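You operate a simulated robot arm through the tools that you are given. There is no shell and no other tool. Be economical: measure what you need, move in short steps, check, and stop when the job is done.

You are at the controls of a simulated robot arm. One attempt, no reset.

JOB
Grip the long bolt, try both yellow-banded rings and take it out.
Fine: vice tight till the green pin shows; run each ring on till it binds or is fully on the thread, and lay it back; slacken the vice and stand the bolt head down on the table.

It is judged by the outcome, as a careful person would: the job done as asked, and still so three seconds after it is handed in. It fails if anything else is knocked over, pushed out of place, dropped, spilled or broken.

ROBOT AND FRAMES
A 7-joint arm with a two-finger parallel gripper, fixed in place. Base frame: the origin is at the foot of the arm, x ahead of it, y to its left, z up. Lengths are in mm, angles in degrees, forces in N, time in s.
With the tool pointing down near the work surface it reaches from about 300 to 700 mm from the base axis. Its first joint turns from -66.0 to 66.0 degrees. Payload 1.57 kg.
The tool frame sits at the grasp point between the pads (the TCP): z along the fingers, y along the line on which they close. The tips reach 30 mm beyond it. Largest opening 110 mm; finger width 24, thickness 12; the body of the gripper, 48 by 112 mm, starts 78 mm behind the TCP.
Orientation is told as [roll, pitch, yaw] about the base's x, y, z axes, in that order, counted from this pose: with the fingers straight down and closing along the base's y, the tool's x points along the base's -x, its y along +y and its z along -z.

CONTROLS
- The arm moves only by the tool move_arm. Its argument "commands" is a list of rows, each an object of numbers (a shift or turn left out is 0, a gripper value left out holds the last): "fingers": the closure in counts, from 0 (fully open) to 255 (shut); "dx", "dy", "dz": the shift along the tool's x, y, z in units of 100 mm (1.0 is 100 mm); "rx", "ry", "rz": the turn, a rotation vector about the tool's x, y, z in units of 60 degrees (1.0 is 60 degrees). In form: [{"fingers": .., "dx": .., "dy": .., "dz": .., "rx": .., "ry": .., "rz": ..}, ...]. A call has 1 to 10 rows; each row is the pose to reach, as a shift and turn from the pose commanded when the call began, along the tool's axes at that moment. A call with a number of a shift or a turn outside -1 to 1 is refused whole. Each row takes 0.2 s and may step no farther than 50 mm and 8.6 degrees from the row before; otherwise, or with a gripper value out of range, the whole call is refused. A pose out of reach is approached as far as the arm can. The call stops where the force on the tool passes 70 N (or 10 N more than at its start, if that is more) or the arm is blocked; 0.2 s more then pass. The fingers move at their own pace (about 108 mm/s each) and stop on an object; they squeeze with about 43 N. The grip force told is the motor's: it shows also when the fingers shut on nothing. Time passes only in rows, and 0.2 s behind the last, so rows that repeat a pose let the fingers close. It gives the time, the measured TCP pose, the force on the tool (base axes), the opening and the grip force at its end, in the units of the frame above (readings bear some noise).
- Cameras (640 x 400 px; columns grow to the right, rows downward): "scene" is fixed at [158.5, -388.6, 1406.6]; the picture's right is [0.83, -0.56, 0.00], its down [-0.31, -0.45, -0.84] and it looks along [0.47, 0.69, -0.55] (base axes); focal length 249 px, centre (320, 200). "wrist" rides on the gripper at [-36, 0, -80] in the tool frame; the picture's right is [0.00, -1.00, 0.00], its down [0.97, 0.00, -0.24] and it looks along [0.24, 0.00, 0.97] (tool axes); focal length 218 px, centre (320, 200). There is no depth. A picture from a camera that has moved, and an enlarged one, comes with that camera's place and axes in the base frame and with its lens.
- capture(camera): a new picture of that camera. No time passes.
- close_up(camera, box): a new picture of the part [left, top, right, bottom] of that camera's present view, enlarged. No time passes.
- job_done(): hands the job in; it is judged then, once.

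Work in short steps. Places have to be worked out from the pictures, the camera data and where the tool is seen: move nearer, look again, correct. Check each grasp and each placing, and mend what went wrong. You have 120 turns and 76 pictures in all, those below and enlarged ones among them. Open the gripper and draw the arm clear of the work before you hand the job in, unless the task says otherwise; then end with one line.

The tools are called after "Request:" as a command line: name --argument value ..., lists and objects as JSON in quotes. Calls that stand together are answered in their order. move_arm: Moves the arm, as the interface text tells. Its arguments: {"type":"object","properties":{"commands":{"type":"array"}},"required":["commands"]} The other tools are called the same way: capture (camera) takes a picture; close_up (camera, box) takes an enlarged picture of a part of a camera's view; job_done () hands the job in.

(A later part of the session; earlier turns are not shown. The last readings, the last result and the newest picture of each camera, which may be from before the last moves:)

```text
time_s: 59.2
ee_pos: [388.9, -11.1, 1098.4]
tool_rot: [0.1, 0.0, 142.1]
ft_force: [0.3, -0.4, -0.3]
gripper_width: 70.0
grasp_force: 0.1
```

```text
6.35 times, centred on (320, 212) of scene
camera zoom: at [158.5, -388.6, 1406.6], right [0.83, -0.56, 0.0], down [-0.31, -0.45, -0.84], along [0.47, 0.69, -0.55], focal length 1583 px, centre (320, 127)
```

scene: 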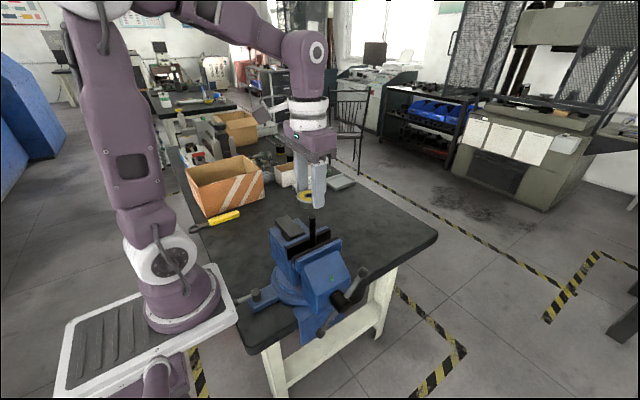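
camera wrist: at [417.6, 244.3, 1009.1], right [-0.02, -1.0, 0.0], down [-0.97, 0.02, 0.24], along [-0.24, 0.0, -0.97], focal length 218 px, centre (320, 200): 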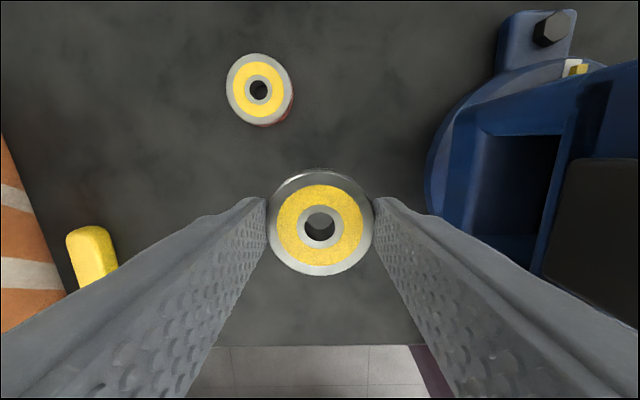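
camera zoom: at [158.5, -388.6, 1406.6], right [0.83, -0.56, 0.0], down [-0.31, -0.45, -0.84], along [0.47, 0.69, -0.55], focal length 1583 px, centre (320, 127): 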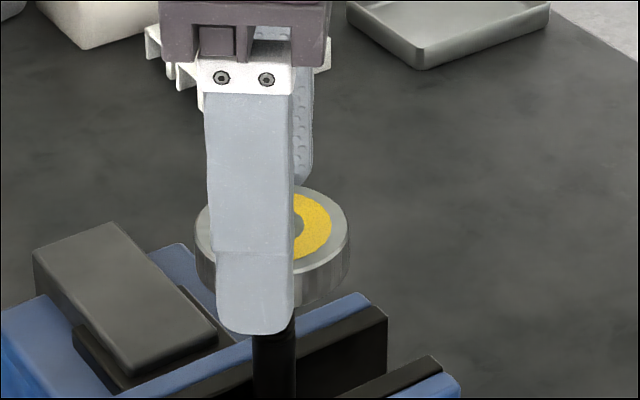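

The ring stays put on the thread, with about 13 mm run on. I regrip and turn another stroke.

Request:
move_arm --commands '[{"fingers": 255, "dx": 0.012, "dy": -0.003}, {"fingers": 255, "dx": 0.012, "dy": -0.003}, {"fingers": 255, "dx": 0.012, "dy": -0.003}]'

Request:
move_arm --commands '[{"rz": 0.14, "dz": 0.004}, {"rz": 0.28, "dz": 0.008}, {"rz": 0.42, "dz": 0.012}, {"rz": 0.56, "dz": 0.016}, {"rz": 0.7, "dz": 0.02}, {"rz": 0.84, "dz": 0.024}, {"rz": 0.98, "dz": 0.028}]'

Request:
move_arm --commands '[{"rz": 0.14, "dz": 0.004}, {"rz": 0.28, "dz": 0.008}, {"rz": 0.42, "dz": 0.012}, {"rz": 0.56, "dz": 0.016}, {"rz": 0.7, "dz": 0.02}, {"rz": 0.84, "dz": 0.024}, {"rz": 0.98, "dz": 0.028}]'

Request:
close_up --camera "scene" --box '[270, 180, 370, 243]'

```text
time_s: 60.0
ee_pos: [388.9, -11.4, 1097.1]
tool_rot: [0.1, 0.0, 142.0]
ft_force: [-6.7, 2.4, 3.0]
gripper_width: 52.4
grasp_force: 43.3
```

```text
time_s: 61.6
ee_pos: [391.3, -12.6, 1094.8]
tool_rot: [0.0, 0.0, 83.1]
ft_force: [-1.7, 1.0, 3.5]
gripper_width: 52.1
grasp_force: 42.5
```

```text
time_s: 63.2
ee_pos: [391.6, -12.6, 1092.9]
tool_rot: [0.0, 0.0, 24.2]
ft_force: [3.7, -5.8, 2.0]
gripper_width: 51.9
grasp_force: 43.1
```

```text
6.35 times, centred on (320, 212) of scene
camera zoom: at [158.6, -388.8, 1406.5], right [0.83, -0.56, 0.0], down [-0.31, -0.45, -0.84], along [0.47, 0.69, -0.55], focal length 1583 px, centre (320, 127)
```

zoom: 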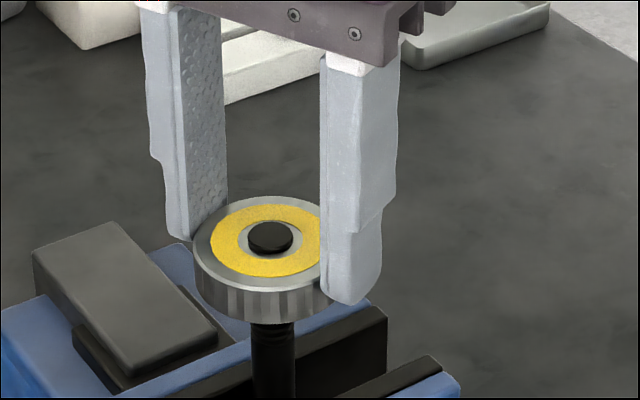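

The bolt end is now near flush with the ring's top. I keep turning until it stops or is well past flush.

Request:
move_arm --commands '[{"rz": 0.14, "dz": 0.004}, {"rz": 0.28, "dz": 0.008}, {"rz": 0.42, "dz": 0.012}, {"rz": 0.56, "dz": 0.016}, {"rz": 0.7, "dz": 0.02}, {"rz": 0.84, "dz": 0.024}, {"rz": 0.98, "dz": 0.028}]'

Request:
move_arm --commands '[{"rz": 0.14, "dz": 0.004}, {"rz": 0.28, "dz": 0.008}, {"rz": 0.42, "dz": 0.012}, {"rz": 0.56, "dz": 0.016}, {"rz": 0.7, "dz": 0.02}, {"rz": 0.84, "dz": 0.024}, {"rz": 0.98, "dz": 0.028}]'

Request:
close_up --camera "scene" --box '[270, 180, 370, 243]'

```text
time_s: 64.8
ee_pos: [389.4, -13.0, 1090.9]
tool_rot: [-0.1, 0.1, -34.6]
ft_force: [0.8, -12.8, 10.9]
gripper_width: 52.3
grasp_force: 42.9
```

```text
time_s: 66.4
ee_pos: [390.2, -11.7, 1086.7]
tool_rot: [-0.1, 0.0, -93.4]
ft_force: [-4.9, -11.9, 18.6]
gripper_width: 52.0
grasp_force: 43.0
```

```text
6.35 times, centred on (320, 212) of scene
camera zoom: at [158.1, -389.0, 1406.5], right [0.83, -0.56, 0.0], down [-0.31, -0.45, -0.84], along [0.47, 0.69, -0.55], focal length 1583 px, centre (320, 127)
```

zoom: 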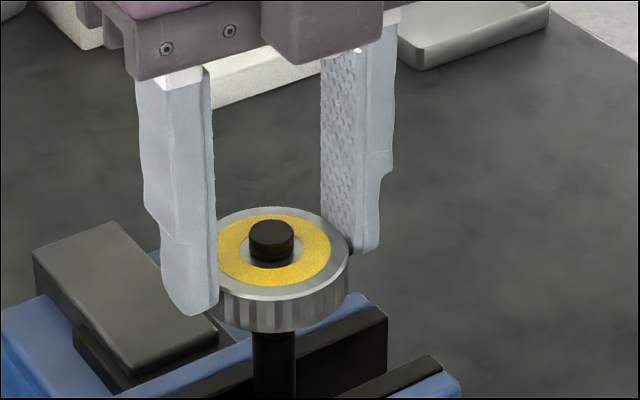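

Bolt end protrudes and the ring's full thickness is on. I turn a bit more to see whether it comes to the end.

Request:
move_arm --commands '[{"rz": 0.14, "dz": 0.002}, {"rz": 0.28, "dz": 0.005}, {"rz": 0.42, "dz": 0.008}, {"rz": 0.56, "dz": 0.012}, {"rz": 0.7, "dz": 0.016}, {"rz": 0.84, "dz": 0.02}, {"rz": 0.95, "dz": 0.024}]'

Request:
close_up --camera "scene" --box '[270, 180, 370, 243]'

```text
time_s: 68.0
ee_pos: [391.9, -11.9, 1084.9]
tool_rot: [0.0, 0.0, -150.4]
ft_force: [-2.1, -11.3, 4.0]
gripper_width: 51.7
grasp_force: 42.7
```

```text
6.35 times, centred on (320, 212) of scene
camera zoom: at [158.4, -389.0, 1406.5], right [0.83, -0.56, 0.0], down [-0.31, -0.45, -0.84], along [0.47, 0.69, -0.55], focal length 1583 px, centre (320, 127)
```

zoom: 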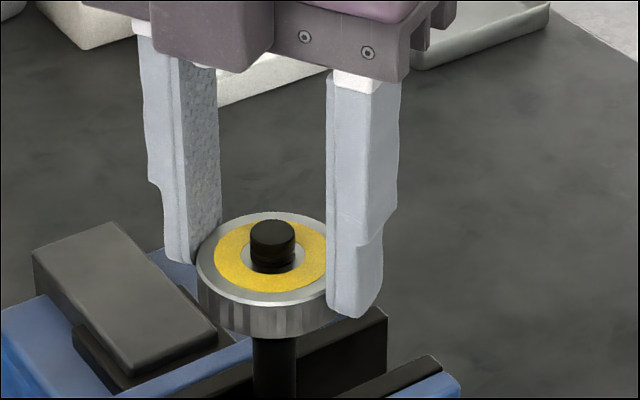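

Request:
move_arm --commands '[{"rz": 0.1, "dz": 0.003}, {"rz": 0.2, "dz": 0.006}, {"rz": 0.24, "dz": 0.007}]'

Request:
close_up --camera "wrist" --box '[220, 150, 420, 275]'

```text
time_s: 68.8
ee_pos: [391.0, -12.0, 1084.1]
tool_rot: [-0.2, 0.0, -164.7]
ft_force: [-0.8, -10.1, 2.4]
gripper_width: 52.0
grasp_force: 42.8
```

```text
3.20 times, centred on (320, 212) of wrist
camera zoom: at [356.2, -20.9, 1162.4], right [-0.26, 0.96, 0.0], down [0.94, 0.26, 0.24], along [0.23, 0.06, -0.97], focal length 698 px, centre (320, 160)
```

zoom: 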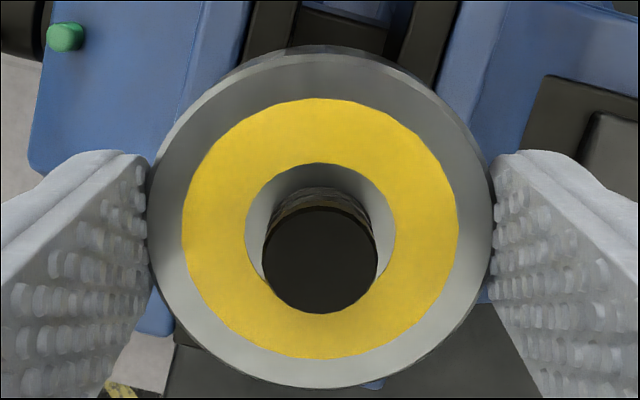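

The silver ring goes on freely and its full thickness is well onto the thread (about 8 mm past flush), so it's a GO. Now I unscrew with the reverse motion.

Request:
move_arm --commands '[{"rz": -0.14, "dz": -0.004}, {"rz": -0.28, "dz": -0.008}, {"rz": -0.42, "dz": -0.012}, {"rz": -0.56, "dz": -0.016}, {"rz": -0.7, "dz": -0.02}, {"rz": -0.84, "dz": -0.024}, {"rz": -0.98, "dz": -0.028}]'

Request:
move_arm --commands '[{"rz": -0.14, "dz": -0.004}, {"rz": -0.28, "dz": -0.008}, {"rz": -0.42, "dz": -0.012}, {"rz": -0.56, "dz": -0.016}, {"rz": -0.7, "dz": -0.02}, {"rz": -0.84, "dz": -0.024}, {"rz": -0.98, "dz": -0.028}]'

Request:
move_arm --commands '[{"rz": -0.14, "dz": -0.004}, {"rz": -0.28, "dz": -0.008}, {"rz": -0.42, "dz": -0.012}, {"rz": -0.56, "dz": -0.016}, {"rz": -0.7, "dz": -0.02}, {"rz": -0.84, "dz": -0.024}, {"rz": -0.98, "dz": -0.028}]'

Request:
close_up --camera "scene" --box '[270, 180, 370, 243]'

```text
time_s: 70.4
ee_pos: [391.1, -11.2, 1085.5]
tool_rot: [-0.1, 0.1, -105.7]
ft_force: [-1.7, -2.6, -6.7]
gripper_width: 51.8
grasp_force: 43.3
```

```text
time_s: 72.0
ee_pos: [389.8, -12.0, 1089.3]
tool_rot: [-0.2, 0.0, -46.9]
ft_force: [-9.2, 0.8, -3.1]
gripper_width: 51.8
grasp_force: 42.6
```

```text
time_s: 73.6
ee_pos: [389.7, -12.1, 1091.9]
tool_rot: [0.0, 0.1, 11.8]
ft_force: [-6.9, -3.2, -13.5]
gripper_width: 51.6
grasp_force: 43.3
```

```text
6.35 times, centred on (320, 212) of scene
camera zoom: at [158.5, -388.7, 1406.6], right [0.83, -0.56, 0.0], down [-0.31, -0.45, -0.84], along [0.47, 0.69, -0.55], focal length 1583 px, centre (320, 127)
```

zoom: 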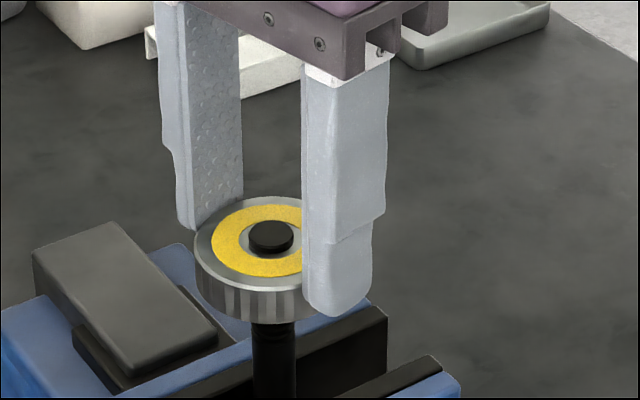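

Request:
move_arm --commands '[{"rz": -0.14, "dz": -0.004}, {"rz": -0.28, "dz": -0.007}, {"rz": -0.42, "dz": -0.011}, {"rz": -0.56, "dz": -0.014}, {"rz": -0.7, "dz": -0.018}, {"rz": -0.84, "dz": -0.021}, {"rz": -0.98, "dz": -0.025}]'

Request:
move_arm --commands '[{"rz": -0.14, "dz": -0.004}, {"rz": -0.28, "dz": -0.008}, {"rz": -0.42, "dz": -0.012}, {"rz": -0.56, "dz": -0.016}, {"rz": -0.7, "dz": -0.02}, {"rz": -0.84, "dz": -0.024}, {"rz": -0.98, "dz": -0.028}]'

Request:
move_arm --commands '[{"fingers": 93}, {"fingers": 93}, {"rz": 0.14}, {"rz": 0.28}, {"rz": 0.42}, {"rz": 0.56}, {"rz": 0.7}, {"rz": 0.84}, {"rz": 0.98}]'

Request:
move_arm --commands '[{"rz": 0.14}, {"rz": 0.28}, {"rz": 0.42}, {"rz": 0.56}, {"rz": 0.7}, {"rz": 0.84}, {"rz": 0.98}]'

Request:
move_arm --commands '[{"rz": 0.14}, {"rz": 0.28}, {"rz": 0.42}, {"rz": 0.56}, {"rz": 0.7}, {"rz": 0.84}, {"rz": 0.98}]'

Request:
move_arm --commands '[{"rz": 0.14}, {"rz": 0.28}, {"rz": 0.42}, {"rz": 0.56}, {"rz": 0.7}, {"rz": 0.84}, {"rz": 0.98}]'

Request:
move_arm --commands '[{"rz": 0.14}, {"rz": 0.28}, {"rz": 0.42}, {"rz": 0.56}, {"rz": 0.7}, {"rz": 0.84}]'

Request:
close_up --camera "scene" --box '[270, 180, 370, 243]'

```text
time_s: 75.2
ee_pos: [390.8, -11.9, 1094.8]
tool_rot: [0.0, 0.0, 70.7]
ft_force: [-3.5, -3.5, -10.7]
gripper_width: 51.7
grasp_force: 43.2
```

```text
time_s: 76.8
ee_pos: [389.9, -11.9, 1097.1]
tool_rot: [0.1, 0.0, 129.6]
ft_force: [-5.4, -3.3, -4.5]
gripper_width: 51.7
grasp_force: 42.3
```

```text
time_s: 78.8
ee_pos: [391.4, -12.1, 1098.0]
tool_rot: [-0.1, 0.0, 70.4]
ft_force: [0.6, -0.1, -0.1]
gripper_width: 69.8
grasp_force: 0.0
```

```text
time_s: 80.4
ee_pos: [390.7, -12.2, 1096.5]
tool_rot: [-0.1, 0.0, 11.6]
ft_force: [0.0, 0.4, 0.0]
gripper_width: 70.2
grasp_force: 0.1
```

```text
time_s: 82.0
ee_pos: [390.0, -11.2, 1097.0]
tool_rot: [0.0, 0.1, -47.3]
ft_force: [0.3, -0.8, -0.1]
gripper_width: 70.0
grasp_force: 0.0
```

```text
time_s: 83.6
ee_pos: [391.0, -13.1, 1097.2]
tool_rot: [0.0, 0.1, -106.0]
ft_force: [0.3, 0.4, 0.1]
gripper_width: 69.9
grasp_force: 0.0
```

```text
time_s: 85.0
ee_pos: [390.8, -12.8, 1098.1]
tool_rot: [0.1, 0.1, -156.4]
ft_force: [0.0, -0.3, 0.0]
gripper_width: 70.0
grasp_force: 0.1
```

```text
6.35 times, centred on (320, 212) of scene
camera zoom: at [158.5, -388.6, 1406.6], right [0.83, -0.56, 0.0], down [-0.31, -0.45, -0.84], along [0.47, 0.69, -0.55], focal length 1583 px, centre (320, 127)
```

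zoom: 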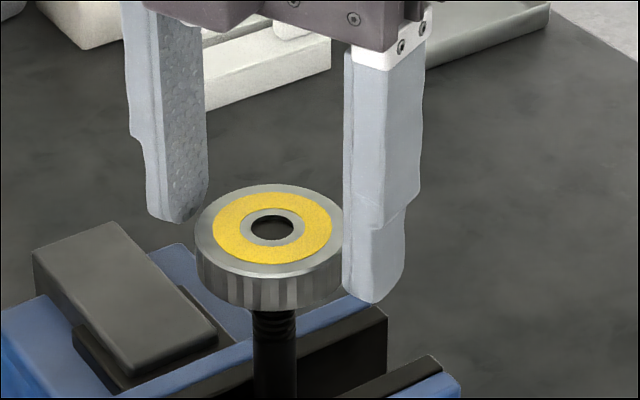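

Regrip and unscrew the remaining ~13 mm.

Request:
move_arm --commands '[{"fingers": 255}, {"fingers": 255}, {"fingers": 255}]'

Request:
move_arm --commands '[{"rz": -0.14, "dz": -0.004}, {"rz": -0.28, "dz": -0.008}, {"rz": -0.42, "dz": -0.012}, {"rz": -0.56, "dz": -0.016}, {"rz": -0.7, "dz": -0.02}, {"rz": -0.84, "dz": -0.024}, {"rz": -0.98, "dz": -0.028}]'

Request:
move_arm --commands '[{"rz": -0.14, "dz": -0.004}, {"rz": -0.28, "dz": -0.008}, {"rz": -0.42, "dz": -0.012}, {"rz": -0.56, "dz": -0.016}, {"rz": -0.7, "dz": -0.02}, {"rz": -0.84, "dz": -0.024}, {"rz": -0.98, "dz": -0.028}]'

Request:
move_arm --commands '[{"rz": -0.14, "dz": -0.004}, {"rz": -0.28, "dz": -0.008}, {"rz": -0.42, "dz": -0.012}, {"rz": -0.56, "dz": -0.016}, {"rz": -0.7, "dz": -0.02}, {"rz": -0.84, "dz": -0.024}, {"rz": -0.98, "dz": -0.028}]'

Request:
move_arm --commands '[{"rz": -0.14, "dz": -0.004}, {"rz": -0.28, "dz": -0.008}, {"rz": -0.42, "dz": -0.012}, {"rz": -0.56, "dz": -0.016}, {"rz": -0.7, "dz": -0.02}, {"rz": -0.84, "dz": -0.024}, {"rz": -0.98, "dz": -0.028}]'

Request:
move_arm --commands '[{"rz": -0.14, "dz": -0.004}, {"rz": -0.28, "dz": -0.008}, {"rz": -0.42, "dz": -0.012}, {"rz": -0.56, "dz": -0.016}, {"rz": -0.7, "dz": -0.02}, {"rz": -0.84, "dz": -0.024}, {"rz": -0.98, "dz": -0.028}]'

Request:
close_up --camera "scene" --box '[270, 180, 370, 243]'

```text
time_s: 85.8
ee_pos: [391.8, -11.9, 1096.2]
tool_rot: [0.0, 0.1, -156.2]
ft_force: [0.8, -2.0, -0.3]
gripper_width: 52.9
grasp_force: 43.3
```

```text
time_s: 87.4
ee_pos: [390.9, -11.6, 1100.0]
tool_rot: [-0.2, 0.0, -97.3]
ft_force: [-1.1, -2.7, -7.5]
gripper_width: 52.8
grasp_force: 42.4
```

```text
time_s: 89.0
ee_pos: [391.0, -12.0, 1102.9]
tool_rot: [-0.2, 0.2, -38.5]
ft_force: [-4.7, -2.9, -13.5]
gripper_width: 52.7
grasp_force: 42.5
```

```text
time_s: 90.6
ee_pos: [389.5, -12.3, 1105.4]
tool_rot: [0.1, -0.1, 20.4]
ft_force: [-7.1, -6.6, -13.5]
gripper_width: 52.8
grasp_force: 43.2
```

```text
time_s: 92.2
ee_pos: [390.9, -11.6, 1108.0]
tool_rot: [0.0, 0.1, 79.0]
ft_force: [-4.3, -9.8, -17.4]
gripper_width: 52.9
grasp_force: 42.4
```

```text
time_s: 93.8
ee_pos: [390.5, -11.5, 1110.8]
tool_rot: [0.1, 0.0, 137.9]
ft_force: [0.4, 0.4, -1.9]
gripper_width: 52.7
grasp_force: 42.9
```

```text
6.35 times, centred on (320, 212) of scene
camera zoom: at [158.5, -388.6, 1406.6], right [0.83, -0.56, 0.0], down [-0.31, -0.45, -0.84], along [0.47, 0.69, -0.55], focal length 1583 px, centre (320, 127)
```

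zoom: 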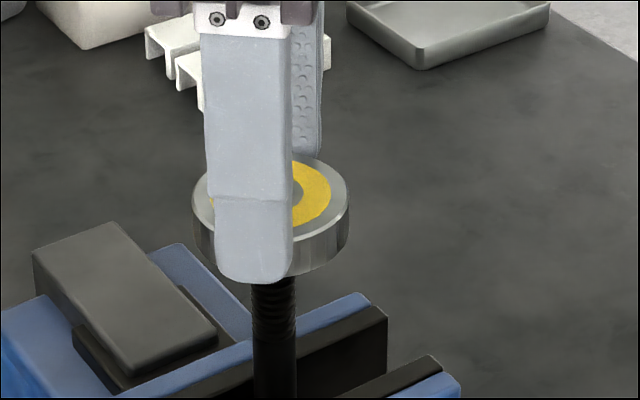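

The load is gone; the ring is off the bolt. I lift and rotate back to yaw ≈ 0, then carry it back toward its place.

Request:
move_arm --commands '[{"dz": -0.2}, {"dz": -0.45}, {"dz": -0.45, "rz": 0.14}, {"dz": -0.45, "rz": 0.28}, {"dz": -0.45, "rz": 0.42}, {"dz": -0.45, "rz": 0.56}, {"dz": -0.45, "rz": 0.7}, {"dz": -0.45, "rz": 0.84}, {"dz": -0.45, "rz": 0.98}]'

Request:
move_arm --commands '[{"rz": 0.14}, {"rz": 0.28}, {"rz": 0.42}, {"rz": 0.56}, {"rz": 0.7}, {"rz": 0.84}, {"rz": 0.98}]'

Request:
move_arm --commands '[{"rz": 0.14}, {"rz": 0.28}, {"rz": 0.338}]'

Request:
move_arm --commands '[{"dy": 0.4}, {"dy": 0.8}, {"dy": 1.0}]'

Request:
move_arm --commands '[{"dy": 0.4}, {"dy": 0.8}, {"dy": 1.0}]'

Request:
capture --camera "wrist"

```text
time_s: 95.8
ee_pos: [390.9, -12.6, 1155.7]
tool_rot: [0.0, 0.0, 78.7]
ft_force: [0.7, -0.3, -2.4]
gripper_width: 52.9
grasp_force: 42.9
```

```text
time_s: 97.4
ee_pos: [390.6, -11.8, 1155.6]
tool_rot: [-0.1, 0.0, 20.0]
ft_force: [0.1, 0.1, -1.7]
gripper_width: 52.9
grasp_force: 43.2
```

```text
time_s: 98.2
ee_pos: [390.7, -13.2, 1156.3]
tool_rot: [0.0, -0.1, -0.2]
ft_force: [0.7, -0.2, -2.6]
gripper_width: 52.7
grasp_force: 43.0
```

```text
time_s: 99.0
ee_pos: [392.0, 89.2, 1156.6]
tool_rot: [0.0, 0.1, -0.2]
ft_force: [0.5, 0.1, -1.5]
gripper_width: 52.5
grasp_force: 43.5
```

```text
time_s: 99.8
ee_pos: [391.0, 187.5, 1155.7]
tool_rot: [0.0, 0.0, -0.1]
ft_force: [0.9, 0.2, -2.1]
gripper_width: 52.9
grasp_force: 42.8
```

```text
34 pictures are left
camera wrist: at [427.6, 188.4, 1234.5], right [0.0, -1.0, 0.0], down [-0.97, 0.0, 0.24], along [-0.24, 0.0, -0.97], focal length 218 px, centre (320, 200)
```

wrist: 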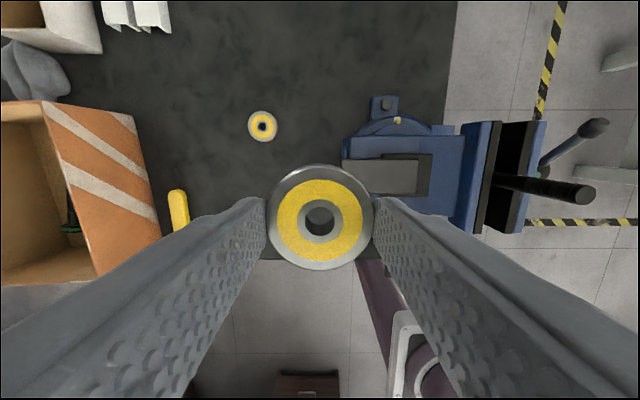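

The ring is held level, about 2.6 mm off-centre in x. I take it down to its original place (381,244).

Request:
move_arm --commands '[{"dx": 0.126, "dy": 0.3}, {"dx": 0.126, "dy": 0.565, "dz": 0.2}, {"dx": 0.126, "dy": 0.565, "dz": 0.6}, {"dx": 0.126, "dy": 0.565, "dz": 1.0}]'

Request:
move_arm --commands '[{"dz": 0.45}, {"dz": 0.9}, {"dz": 1.0}]'

Request:
move_arm --commands '[{"dz": 0.4}, {"dz": 0.8}, {"dz": 0.95}, {"dz": 1.0}]'

```text
time_s: 100.8
ee_pos: [377.8, 244.2, 1056.3]
tool_rot: [0.0, 0.0, -0.1]
ft_force: [1.0, 0.8, -1.2]
gripper_width: 53.0
grasp_force: 43.5
```

```text
time_s: 101.6
ee_pos: [378.2, 244.6, 955.4]
tool_rot: [0.0, 0.0, -0.1]
ft_force: [0.5, 0.3, -2.0]
gripper_width: 52.4
grasp_force: 42.5
```

```text
time_s: 102.6
ee_pos: [379.4, 245.2, 856.3]
tool_rot: [0.0, 0.0, -0.1]
ft_force: [-0.5, -0.3, -2.0]
gripper_width: 52.8
grasp_force: 43.2
```

Request:
move_arm --commands '[{"dz": 0.12}, {"dz": 0.18}, {"dz": 0.2}]'

Request:
capture --camera "wrist"

```text
time_s: 103.4
ee_pos: [378.1, 242.9, 837.0]
tool_rot: [0.1, 0.0, -0.1]
ft_force: [-4.0, -3.3, 21.4]
gripper_width: 52.6
grasp_force: 43.4
```

```text
33 pictures are left
camera wrist: at [414.5, 245.4, 915.3], right [0.0, -1.0, 0.0], down [-0.97, 0.0, 0.24], along [-0.24, 0.0, -0.97], focal length 218 px, centre (320, 200)
```

wrist: 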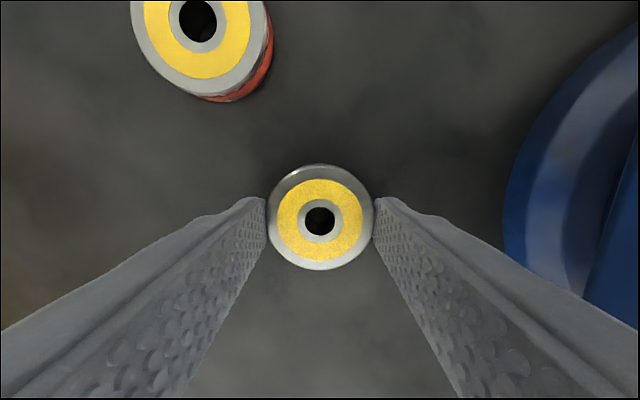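

On the table (21 N). Release, rise and check.

Request:
move_arm --commands '[{"fingers": 93}, {"fingers": 93}, {"dz": -0.3}, {"dz": -0.7}, {"dz": -0.85}]'

Request:
capture --camera "wrist"

```text
time_s: 104.6
ee_pos: [378.0, 245.5, 922.2]
tool_rot: [-0.1, -0.1, -0.2]
ft_force: [0.4, -0.7, 0.3]
gripper_width: 69.8
grasp_force: 0.0
```

```text
32 pictures are left
camera wrist: at [414.7, 246.0, 999.6], right [0.0, -1.0, 0.0], down [-0.97, 0.0, 0.24], along [-0.24, 0.0, -0.97], focal length 218 px, centre (320, 200)
```

wrist: 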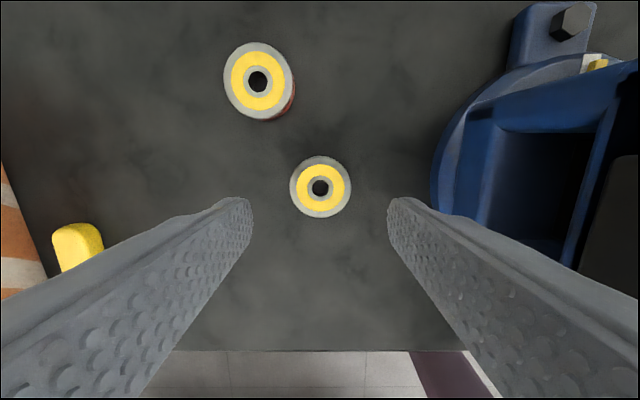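

Silver ring is back in place. Next the red-sided ring at about (461.5,293).

Request:
move_arm --commands '[{"dx": -0.4, "dy": 0.24}, {"dx": -0.835, "dy": 0.477}, {"dx": -0.835, "dy": 0.477, "dz": 0.4}, {"dx": -0.835, "dy": 0.477, "dz": 0.7}, {"dx": -0.835, "dy": 0.477, "dz": 0.878}, {"dx": -0.835, "dy": 0.477, "dz": 0.878}]'

Request:
capture --camera "wrist"

```text
time_s: 106.0
ee_pos: [462.1, 292.3, 832.9]
tool_rot: [0.0, 0.0, -0.1]
ft_force: [0.1, -0.5, 0.4]
gripper_width: 69.7
grasp_force: 0.0
```

```text
31 pictures are left
camera wrist: at [498.2, 293.3, 911.6], right [0.0, -1.0, 0.0], down [-0.97, 0.0, 0.24], along [-0.24, 0.0, -0.97], focal length 218 px, centre (320, 200)
```

wrist: 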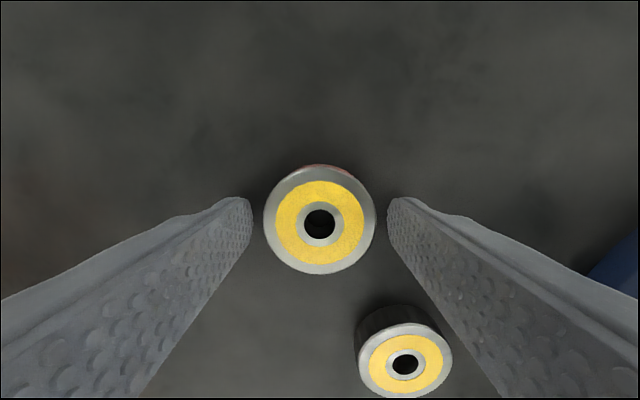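

Centred. Close, lift in stages.

Request:
move_arm --commands '[{"dx": -0.012, "fingers": 93}, {"dx": -0.012, "fingers": 255}, {"dx": -0.012, "fingers": 255}, {"dx": -0.012, "fingers": 255}]'

Request:
move_arm --commands '[{"dz": -0.2}, {"dz": -0.6}, {"dz": -1.0}]'

Request:
move_arm --commands '[{"dz": -0.4}, {"dz": -0.8}, {"dz": -1.0}]'

Request:
move_arm --commands '[{"dz": -0.4}, {"dz": -0.8}, {"dz": -1.0}]'

Request:
move_arm --commands '[{"dx": 0.2, "dy": -0.4, "dz": -0.2}, {"dx": 0.4, "dy": -0.8, "dz": -0.2}, {"dx": 0.6, "dy": -1.0, "dz": -0.2}, {"dx": 0.7, "dy": -1.0, "dz": -0.2}]'

Request:
move_arm --commands '[{"dy": -0.45}, {"dy": -0.9}, {"dy": -1.0}]'

Request:
capture --camera "wrist"

```text
time_s: 107.0
ee_pos: [462.7, 291.8, 833.9]
tool_rot: [0.0, 0.0, -0.2]
ft_force: [0.8, 1.0, 0.1]
gripper_width: 51.4
grasp_force: 42.8
```

```text
time_s: 107.8
ee_pos: [462.4, 291.7, 932.2]
tool_rot: [-0.1, 0.0, -0.2]
ft_force: [1.1, -0.6, -1.6]
gripper_width: 51.3
grasp_force: 42.9
```

```text
time_s: 108.6
ee_pos: [465.0, 292.2, 1032.5]
tool_rot: [-0.1, 0.0, -0.1]
ft_force: [0.5, -0.1, -1.1]
gripper_width: 51.2
grasp_force: 42.7
```

```text
time_s: 109.4
ee_pos: [464.6, 291.8, 1133.5]
tool_rot: [0.0, 0.0, -0.2]
ft_force: [0.7, 1.0, -1.7]
gripper_width: 51.5
grasp_force: 42.6
```

```text
time_s: 110.4
ee_pos: [394.2, 190.3, 1153.8]
tool_rot: [0.0, 0.0, -0.2]
ft_force: [-0.6, 0.9, -2.1]
gripper_width: 51.5
grasp_force: 42.9
```

```text
time_s: 111.2
ee_pos: [392.8, 90.6, 1154.1]
tool_rot: [0.0, 0.0, -0.1]
ft_force: [0.5, 0.0, -2.3]
gripper_width: 51.1
grasp_force: 43.0
```

```text
30 pictures are left
camera wrist: at [429.2, 92.5, 1232.5], right [0.0, -1.0, 0.0], down [-0.97, 0.0, 0.24], along [-0.24, 0.0, -0.97], focal length 218 px, centre (320, 200)
```

wrist: 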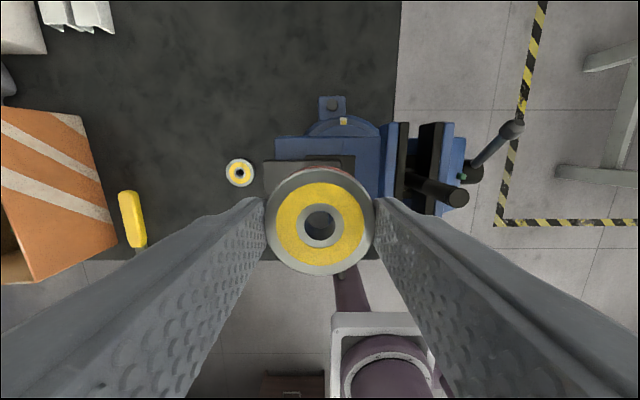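

Request:
move_arm --commands '[{"dx": 0.025, "dy": -0.4}, {"dx": 0.025, "dy": -0.8}, {"dx": 0.025, "dy": -1.0}]'

Request:
move_arm --commands '[{"dy": -0.02, "rz": -0.14}, {"dy": -0.02, "rz": -0.28}, {"dy": -0.02, "rz": -0.42}, {"dy": -0.02, "rz": -0.56}, {"dy": -0.02, "rz": -0.7}, {"dy": -0.02, "rz": -0.84}, {"dy": -0.02, "rz": -0.98}]'

Request:
move_arm --commands '[{"rz": -0.14}, {"rz": -0.28}, {"rz": -0.42}, {"rz": -0.56}, {"rz": -0.7}, {"rz": -0.84}, {"rz": -0.98}]'

Request:
move_arm --commands '[{"rz": -0.14}, {"rz": -0.28}, {"rz": -0.42}, {"rz": -0.5}]'

Request:
move_arm --commands '[{"dz": 0.1}, {"dz": 0.1}]'

```text
time_s: 112.0
ee_pos: [390.1, -8.8, 1153.8]
tool_rot: [-0.1, 0.0, 0.0]
ft_force: [-0.6, -0.3, -1.6]
gripper_width: 51.4
grasp_force: 43.3
```

```text
time_s: 113.6
ee_pos: [389.7, -8.9, 1154.7]
tool_rot: [0.0, 0.1, 58.9]
ft_force: [-0.8, -0.6, -2.1]
gripper_width: 51.3
grasp_force: 43.3
```

```text
time_s: 115.2
ee_pos: [390.1, -9.5, 1153.4]
tool_rot: [-0.1, 0.0, 117.6]
ft_force: [-0.7, -0.5, -2.2]
gripper_width: 51.3
grasp_force: 43.0
```

```text
time_s: 116.2
ee_pos: [389.9, -9.8, 1154.0]
tool_rot: [0.0, 0.1, 147.5]
ft_force: [0.2, -0.3, -1.7]
gripper_width: 51.4
grasp_force: 42.6
```

```text
time_s: 116.8
ee_pos: [390.3, -9.9, 1143.8]
tool_rot: [-0.1, 0.0, 147.4]
ft_force: [-0.3, -0.5, -1.8]
gripper_width: 51.5
grasp_force: 43.4
```

Request:
move_arm --commands '[{"dx": 0.017, "dy": 0.016, "dz": 0.15}, {"dx": 0.017, "dy": 0.016, "dz": 0.29}]'

Request:
move_arm --commands '[{"dz": 0.02}, {"dz": 0.045}]'

Request:
move_arm --commands '[{"rz": 0.14}, {"rz": 0.28, "dz": 0.003}, {"rz": 0.42, "dz": 0.005}, {"rz": 0.56, "dz": 0.007}, {"rz": 0.7, "dz": 0.01}, {"rz": 0.84, "dz": 0.012}, {"rz": 0.98, "dz": 0.014}]'

Request:
close_up --camera "scene" --box '[270, 180, 370, 243]'

```text
time_s: 117.4
ee_pos: [390.4, -11.7, 1113.6]
tool_rot: [0.0, -0.1, 147.5]
ft_force: [-0.2, -0.3, -1.2]
gripper_width: 51.4
grasp_force: 43.2
```

```text
time_s: 118.0
ee_pos: [390.5, -12.1, 1109.3]
tool_rot: [0.0, 0.0, 147.5]
ft_force: [0.4, -0.3, -1.2]
gripper_width: 51.4
grasp_force: 43.1
```

```text
time_s: 119.6
ee_pos: [391.5, -12.1, 1109.0]
tool_rot: [-0.2, 0.0, 88.5]
ft_force: [0.1, -1.1, 0.5]
gripper_width: 51.3
grasp_force: 42.6
```

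```text
6.35 times, centred on (320, 212) of scene
camera zoom: at [158.4, -388.6, 1406.6], right [0.83, -0.56, 0.0], down [-0.31, -0.45, -0.84], along [0.47, 0.69, -0.55], focal length 1583 px, centre (320, 127)
```

zoom: 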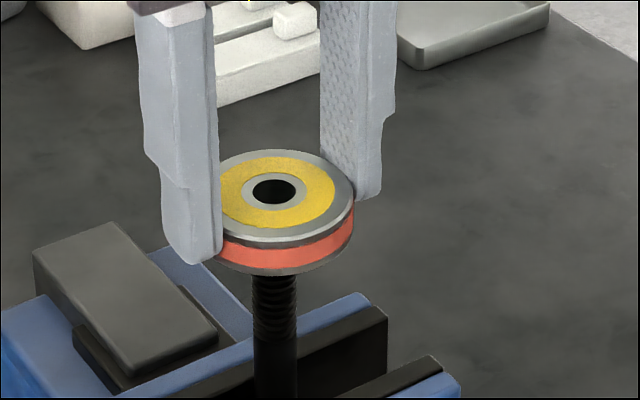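

No clear contact yet; I feed down gently until it touches.

Request:
move_arm --commands '[{"dz": 0.01}, {"dz": 0.02}, {"dz": 0.02}]'

```text
time_s: 120.4
ee_pos: [391.0, -11.7, 1108.6]
tool_rot: [-0.2, 0.1, 88.7]
ft_force: [-0.1, -1.8, 35.2]
gripper_width: 51.5
grasp_force: 43.3
```

Contact at 35 N. Now I turn clockwise about 60° with modest feed and read the reaction.

Request:
move_arm --commands '[{"rz": 0.14}, {"rz": 0.28}, {"rz": 0.42}, {"rz": 0.56}, {"rz": 0.7}, {"rz": 0.84}, {"rz": 0.98}]'

Request:
move_arm --commands '[{"rz": 0.14, "dz": 0.003}, {"rz": 0.28, "dz": 0.006}, {"rz": 0.42, "dz": 0.009}, {"rz": 0.56, "dz": 0.012}, {"rz": 0.7, "dz": 0.015}, {"rz": 0.84, "dz": 0.018}, {"rz": 0.98, "dz": 0.02}]'

Request:
close_up --camera "scene" --box '[270, 180, 370, 243]'

```text
time_s: 122.0
ee_pos: [390.7, -11.2, 1105.2]
tool_rot: [0.1, 0.3, 29.7]
ft_force: [4.9, -2.8, -32.4]
gripper_width: 51.7
grasp_force: 42.9
```

```text
time_s: 123.6
ee_pos: [390.5, -12.4, 1105.0]
tool_rot: [-0.1, 0.0, -29.1]
ft_force: [-1.5, -4.2, 4.1]
gripper_width: 53.2
grasp_force: 42.9
```

```text
6.35 times, centred on (320, 212) of scene
camera zoom: at [158.4, -388.8, 1406.6], right [0.83, -0.56, 0.0], down [-0.31, -0.45, -0.84], along [0.47, 0.69, -0.55], focal length 1583 px, centre (320, 127)
```

zoom: 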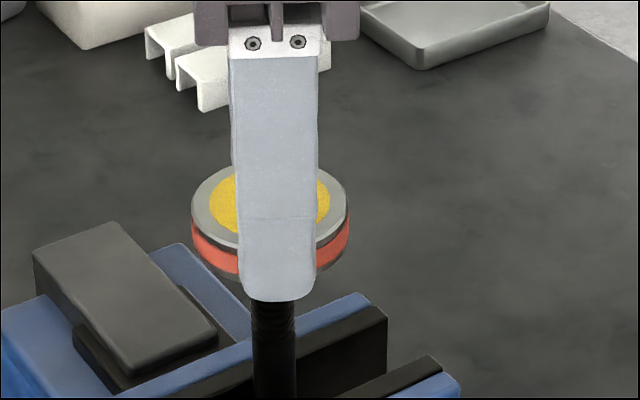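

It engaged and then z stopped falling while the grip width grew, so it may be binding. I try another 60° and compare.

Request:
move_arm --commands '[{"rz": 0.14, "dz": 0.002}, {"rz": 0.28, "dz": 0.004}, {"rz": 0.42, "dz": 0.006}, {"rz": 0.56, "dz": 0.008}, {"rz": 0.7, "dz": 0.01}, {"rz": 0.84, "dz": 0.012}, {"rz": 0.98, "dz": 0.014}]'

Request:
close_up --camera "scene" --box '[270, 180, 370, 243]'

Request:
close_up --camera "wrist" --box '[220, 150, 420, 275]'

```text
time_s: 125.2
ee_pos: [390.7, -11.9, 1102.6]
tool_rot: [-0.1, 0.0, -87.8]
ft_force: [-2.5, -1.8, 3.6]
gripper_width: 52.9
grasp_force: 43.1
```

```text
6.35 times, centred on (320, 212) of scene
camera zoom: at [158.4, -388.7, 1406.6], right [0.83, -0.56, 0.0], down [-0.31, -0.45, -0.84], along [0.47, 0.69, -0.55], focal length 1583 px, centre (320, 127)
```

zoom: 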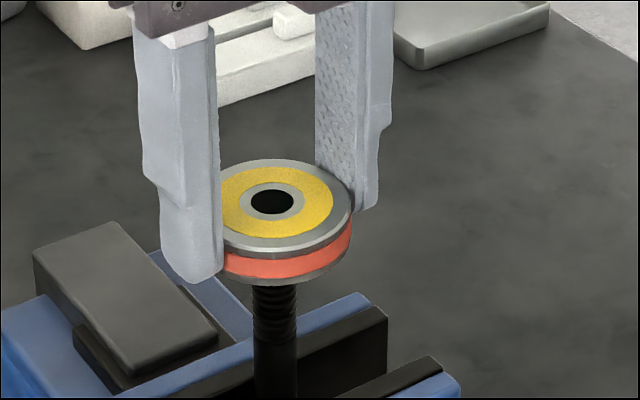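

```text
3.20 times, centred on (320, 212) of wrist
camera zoom: at [392.4, -47.0, 1181.7], right [-1.0, -0.04, 0.0], down [-0.04, 0.97, 0.24], along [-0.01, 0.24, -0.97], focal length 698 px, centre (320, 160)
```

zoom: 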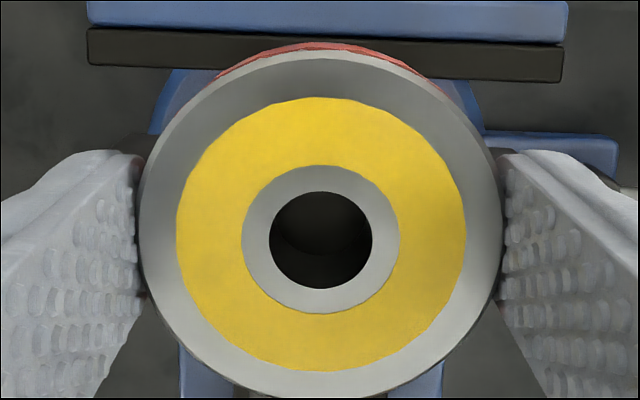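

Request:
move_arm --commands '[{"rz": 0.14}, {"rz": 0.28}, {"rz": 0.42}, {"rz": 0.56}, {"rz": 0.7}, {"rz": 0.84}, {"rz": 0.98}]'

Request:
close_up --camera "scene" --box '[270, 180, 370, 243]'

```text
time_s: 126.8
ee_pos: [391.8, -12.9, 1104.2]
tool_rot: [0.0, 0.0, -146.5]
ft_force: [1.8, -1.4, -0.5]
gripper_width: 52.8
grasp_force: 43.1
```

```text
6.35 times, centred on (320, 212) of scene
camera zoom: at [158.6, -388.7, 1406.6], right [0.83, -0.56, 0.0], down [-0.31, -0.45, -0.84], along [0.47, 0.69, -0.55], focal length 1583 px, centre (320, 127)
```

zoom: 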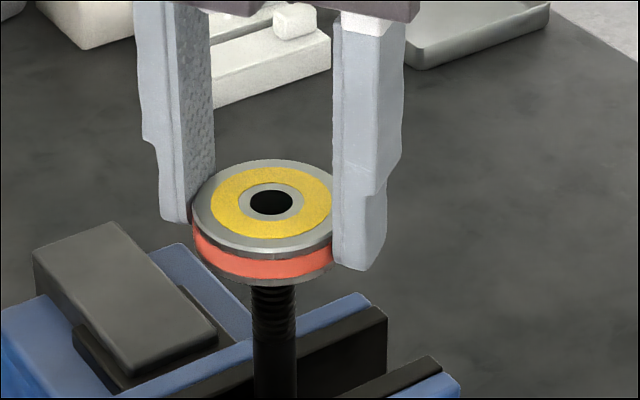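

The ring didn't move over that 60°: it binds (NO-GO). Now I unscrew it.

Request:
move_arm --commands '[{"rz": -0.14, "dz": -0.002}, {"rz": -0.28, "dz": -0.006}, {"rz": -0.42, "dz": -0.01}, {"rz": -0.56, "dz": -0.014}, {"rz": -0.7, "dz": -0.018}, {"rz": -0.84, "dz": -0.022}, {"rz": -0.98, "dz": -0.026}]'

Request:
move_arm --commands '[{"rz": -0.14, "dz": -0.004}, {"rz": -0.28, "dz": -0.008}, {"rz": -0.42, "dz": -0.012}, {"rz": -0.56, "dz": -0.016}, {"rz": -0.7, "dz": -0.02}, {"rz": -0.84, "dz": -0.024}, {"rz": -0.98, "dz": -0.028}]'

Request:
close_up --camera "scene" --box '[270, 180, 370, 243]'

```text
time_s: 128.4
ee_pos: [390.8, -11.4, 1105.4]
tool_rot: [0.0, -0.1, -87.7]
ft_force: [2.2, 2.3, 3.2]
gripper_width: 52.5
grasp_force: 42.9
```

```text
time_s: 130.0
ee_pos: [391.2, -11.1, 1108.0]
tool_rot: [-0.2, 0.0, -28.8]
ft_force: [0.8, 0.1, -2.3]
gripper_width: 52.8
grasp_force: 42.7
```

```text
6.35 times, centred on (320, 212) of scene
camera zoom: at [158.5, -388.6, 1406.6], right [0.83, -0.56, 0.0], down [-0.31, -0.45, -0.84], along [0.47, 0.69, -0.55], focal length 1583 px, centre (320, 127)
```

zoom: 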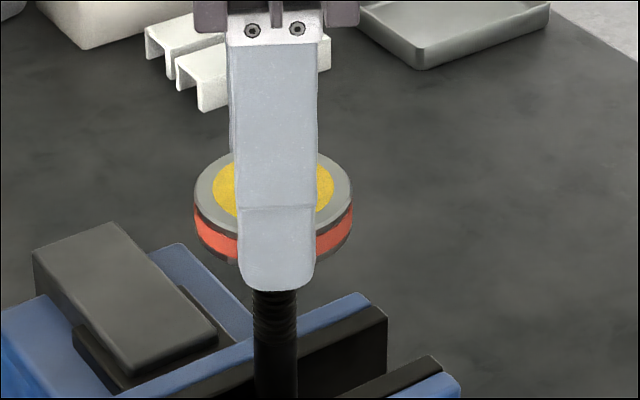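

Free again (only the ring's weight). I turn to yaw 0 while lifting, then carry it back.

Request:
move_arm --commands '[{"rz": -0.14, "dz": -0.02}, {"rz": -0.28, "dz": -0.06}, {"rz": -0.42, "dz": -0.1}, {"rz": -0.48, "dz": -0.3}, {"rz": -0.48, "dz": -0.48}]'

Request:
move_arm --commands '[{"dy": 0.4}, {"dy": 0.8}, {"dy": 1.0}]'

Request:
move_arm --commands '[{"dy": 0.4}, {"dy": 0.8}, {"dy": 1.0}]'

Request:
move_arm --commands '[{"dx": -0.2, "dy": 0.4}, {"dx": -0.5, "dy": 0.7}, {"dx": -0.7, "dy": 1.0}]'

Request:
close_up --camera "wrist" --box '[220, 150, 420, 275]'

```text
time_s: 131.2
ee_pos: [391.0, -12.0, 1157.3]
tool_rot: [0.0, -0.1, -0.1]
ft_force: [-0.4, -0.8, -1.3]
gripper_width: 52.6
grasp_force: 42.8
```

```text
time_s: 132.0
ee_pos: [391.2, 87.4, 1156.8]
tool_rot: [0.0, 0.0, -0.2]
ft_force: [1.1, 0.3, -0.7]
gripper_width: 52.7
grasp_force: 43.3
```

```text
time_s: 132.8
ee_pos: [391.4, 188.5, 1155.4]
tool_rot: [0.0, 0.0, -0.2]
ft_force: [0.4, -0.3, -2.1]
gripper_width: 52.4
grasp_force: 42.7
```

```text
time_s: 133.6
ee_pos: [461.0, 288.7, 1155.2]
tool_rot: [-0.2, 0.1, -0.1]
ft_force: [0.7, 0.5, -2.1]
gripper_width: 52.6
grasp_force: 43.0
```

```text
3.20 times, centred on (320, 212) of wrist
camera zoom: at [497.2, 289.4, 1234.7], right [0.0, -1.0, 0.0], down [-0.97, 0.0, 0.24], along [-0.24, 0.0, -0.97], focal length 698 px, centre (320, 160)
```

zoom: 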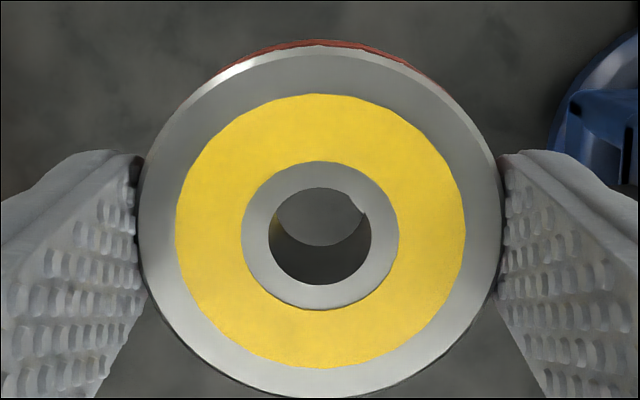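

Request:
move_arm --commands '[{"dy": 0.037, "dz": 0.3}, {"dy": 0.037, "dz": 0.7}, {"dy": 0.037, "dz": 1.0}]'

Request:
move_arm --commands '[{"dz": 0.4}, {"dz": 0.8}, {"dz": 1.0}]'

Request:
move_arm --commands '[{"dz": 0.4}, {"dz": 0.8}, {"dz": 1.0}]'

Request:
move_arm --commands '[{"dz": 0.08}, {"dz": 0.12}, {"dz": 0.15}, {"dz": 0.18}]'

```text
time_s: 134.4
ee_pos: [462.8, 292.3, 1057.0]
tool_rot: [0.0, 0.0, -0.2]
ft_force: [0.3, -0.4, -1.6]
gripper_width: 52.3
grasp_force: 43.5
```

```text
time_s: 135.2
ee_pos: [462.3, 292.8, 955.2]
tool_rot: [0.0, 0.0, -0.1]
ft_force: [-0.4, -0.1, -2.2]
gripper_width: 52.9
grasp_force: 43.2
```

```text
time_s: 136.0
ee_pos: [462.2, 291.8, 855.1]
tool_rot: [0.1, 0.0, -0.1]
ft_force: [-0.4, -0.1, -1.3]
gripper_width: 52.8
grasp_force: 43.1
```

```text
time_s: 137.0
ee_pos: [461.5, 292.6, 836.8]
tool_rot: [0.0, -0.1, 0.0]
ft_force: [-0.8, -0.6, -1.6]
gripper_width: 52.6
grasp_force: 43.2
```

Not touching yet at 836.8; I lower in small steps until contact.

Request:
move_arm --commands '[{"dz": 0.015}, {"dz": 0.03}]'

```text
time_s: 137.6
ee_pos: [461.0, 292.1, 835.6]
tool_rot: [0.1, 0.0, -0.1]
ft_force: [-1.0, 0.6, -1.5]
gripper_width: 52.8
grasp_force: 43.0
```

Request:
move_arm --commands '[{"dz": 0.01}, {"dz": 0.02}]'

```text
time_s: 138.2
ee_pos: [461.2, 290.0, 831.9]
tool_rot: [0.0, -0.1, -0.1]
ft_force: [-0.3, 0.5, -2.5]
gripper_width: 52.8
grasp_force: 43.1
```

Request:
move_arm --commands '[{"dz": 0.005}, {"dz": 0.012}]'

Request:
capture --camera "wrist"

```text
time_s: 138.8
ee_pos: [461.4, 292.5, 831.7]
tool_rot: [0.0, 0.0, -0.1]
ft_force: [-0.4, -0.5, -2.1]
gripper_width: 52.5
grasp_force: 42.6
```

```text
22 pictures are left
camera wrist: at [497.6, 292.2, 910.8], right [0.0, -1.0, 0.0], down [-0.97, 0.0, 0.24], along [-0.24, 0.0, -0.97], focal length 218 px, centre (320, 200)
```

wrist: 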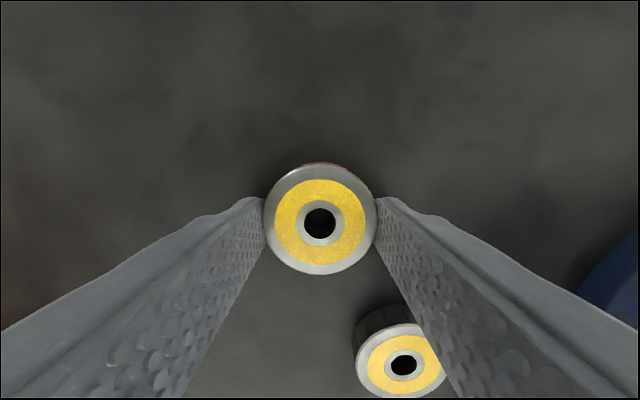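

Request:
move_arm --commands '[{"dz": 0.008}, {"dz": 0.016}]'

```text
time_s: 139.4
ee_pos: [461.4, 290.5, 830.8]
tool_rot: [0.0, 0.0, -0.1]
ft_force: [-1.3, -1.4, 3.9]
gripper_width: 52.7
grasp_force: 43.1
```

Touching now (force turned to +3.9 N). Release and rise.

Request:
move_arm --commands '[{"fingers": 93}, {"fingers": 93}, {"dz": -0.3}, {"dz": -0.7}, {"dz": -1.0}]'

Request:
capture --camera "wrist"

```text
time_s: 140.6
ee_pos: [461.1, 291.6, 930.9]
tool_rot: [-0.2, 0.1, -0.1]
ft_force: [-0.1, 0.6, -0.8]
gripper_width: 69.9
grasp_force: 0.0
```

```text
21 pictures are left
camera wrist: at [497.6, 292.6, 1009.6], right [0.0, -1.0, 0.0], down [-0.97, 0.0, 0.24], along [-0.24, 0.0, -0.97], focal length 218 px, centre (320, 200)
```

wrist: 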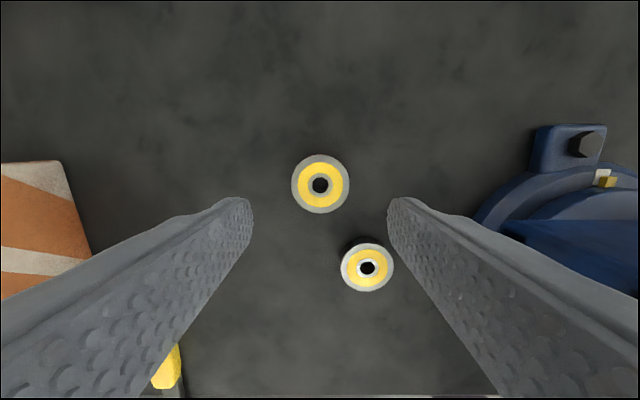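

Both rings are back in place. Now slacken: close fingers, return to the front of the vice and tilt as before.

Request:
move_arm --commands '[{"fingers": 255, "dz": -0.4}, {"dz": -0.8}, {"dz": -1.0}]'

Request:
move_arm --commands '[{"dz": -0.4}, {"dz": -0.8}, {"dz": -1.0}]'

Request:
move_arm --commands '[{"dz": -0.2, "dy": -0.4}, {"dz": -0.4, "dy": -0.8}, {"dz": -0.4, "dy": -1.0}]'

Request:
move_arm --commands '[{"dy": -0.45}, {"dy": -0.9}, {"dy": -1.0}]'

Request:
move_arm --commands '[{"dy": -0.45}, {"dy": -0.9}, {"dy": -1.0}]'

Request:
move_arm --commands '[{"dy": -0.45}, {"dy": -0.9}, {"dy": -1.0}]'

Request:
move_arm --commands '[{"dy": -0.4}, {"dy": -0.8, "dz": 0.2}, {"dy": -1.0, "dz": 0.6}]'

Request:
move_arm --commands '[{"dx": 0.1, "dy": -0.14, "rx": -0.12}, {"dx": 0.2, "dy": -0.14, "rx": -0.24}, {"dx": 0.3, "dy": -0.14, "rx": -0.36}, {"dx": 0.4, "dy": -0.14, "rx": -0.48}, {"dx": 0.5, "dy": -0.14, "rx": -0.6}, {"dx": 0.7, "dy": -0.14, "rx": -0.7}]'

Request:
capture --camera "scene"

```text
time_s: 141.4
ee_pos: [460.8, 292.3, 1030.7]
tool_rot: [0.0, 0.1, -0.2]
ft_force: [0.0, 0.2, -0.4]
gripper_width: 0.1
grasp_force: 21.5
```

```text
time_s: 142.2
ee_pos: [461.8, 291.1, 1130.0]
tool_rot: [-0.1, 0.1, -0.1]
ft_force: [-0.1, -0.3, 0.2]
gripper_width: 0.0
grasp_force: 21.0
```

```text
time_s: 143.0
ee_pos: [459.6, 191.9, 1170.3]
tool_rot: [0.1, 0.0, -0.1]
ft_force: [0.5, -0.7, 0.0]
gripper_width: 0.0
grasp_force: 21.1
```

```text
time_s: 143.8
ee_pos: [461.2, 90.8, 1169.6]
tool_rot: [0.0, 0.0, -0.1]
ft_force: [0.6, 1.1, -0.3]
gripper_width: 0.0
grasp_force: 21.5
```

```text
time_s: 144.6
ee_pos: [460.5, -9.1, 1170.6]
tool_rot: [0.0, 0.1, -0.1]
ft_force: [-0.2, -0.2, 0.7]
gripper_width: 0.0
grasp_force: 20.5
```

```text
time_s: 145.4
ee_pos: [460.7, -108.3, 1171.2]
tool_rot: [0.0, 0.0, -0.2]
ft_force: [0.3, 0.0, -0.2]
gripper_width: 0.2
grasp_force: 21.4
```

```text
time_s: 146.2
ee_pos: [459.9, -208.8, 1111.9]
tool_rot: [0.0, 0.0, -0.1]
ft_force: [0.4, -1.0, 0.1]
gripper_width: 0.2
grasp_force: 21.6
```

```text
time_s: 147.6
ee_pos: [391.3, -222.9, 1112.4]
tool_rot: [42.1, 0.0, -0.2]
ft_force: [0.6, 1.2, -0.2]
gripper_width: 0.2
grasp_force: 21.6
```

```text
20 pictures are left
```

scene: 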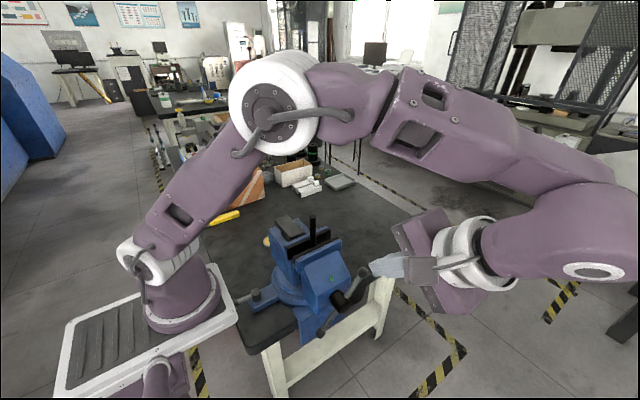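

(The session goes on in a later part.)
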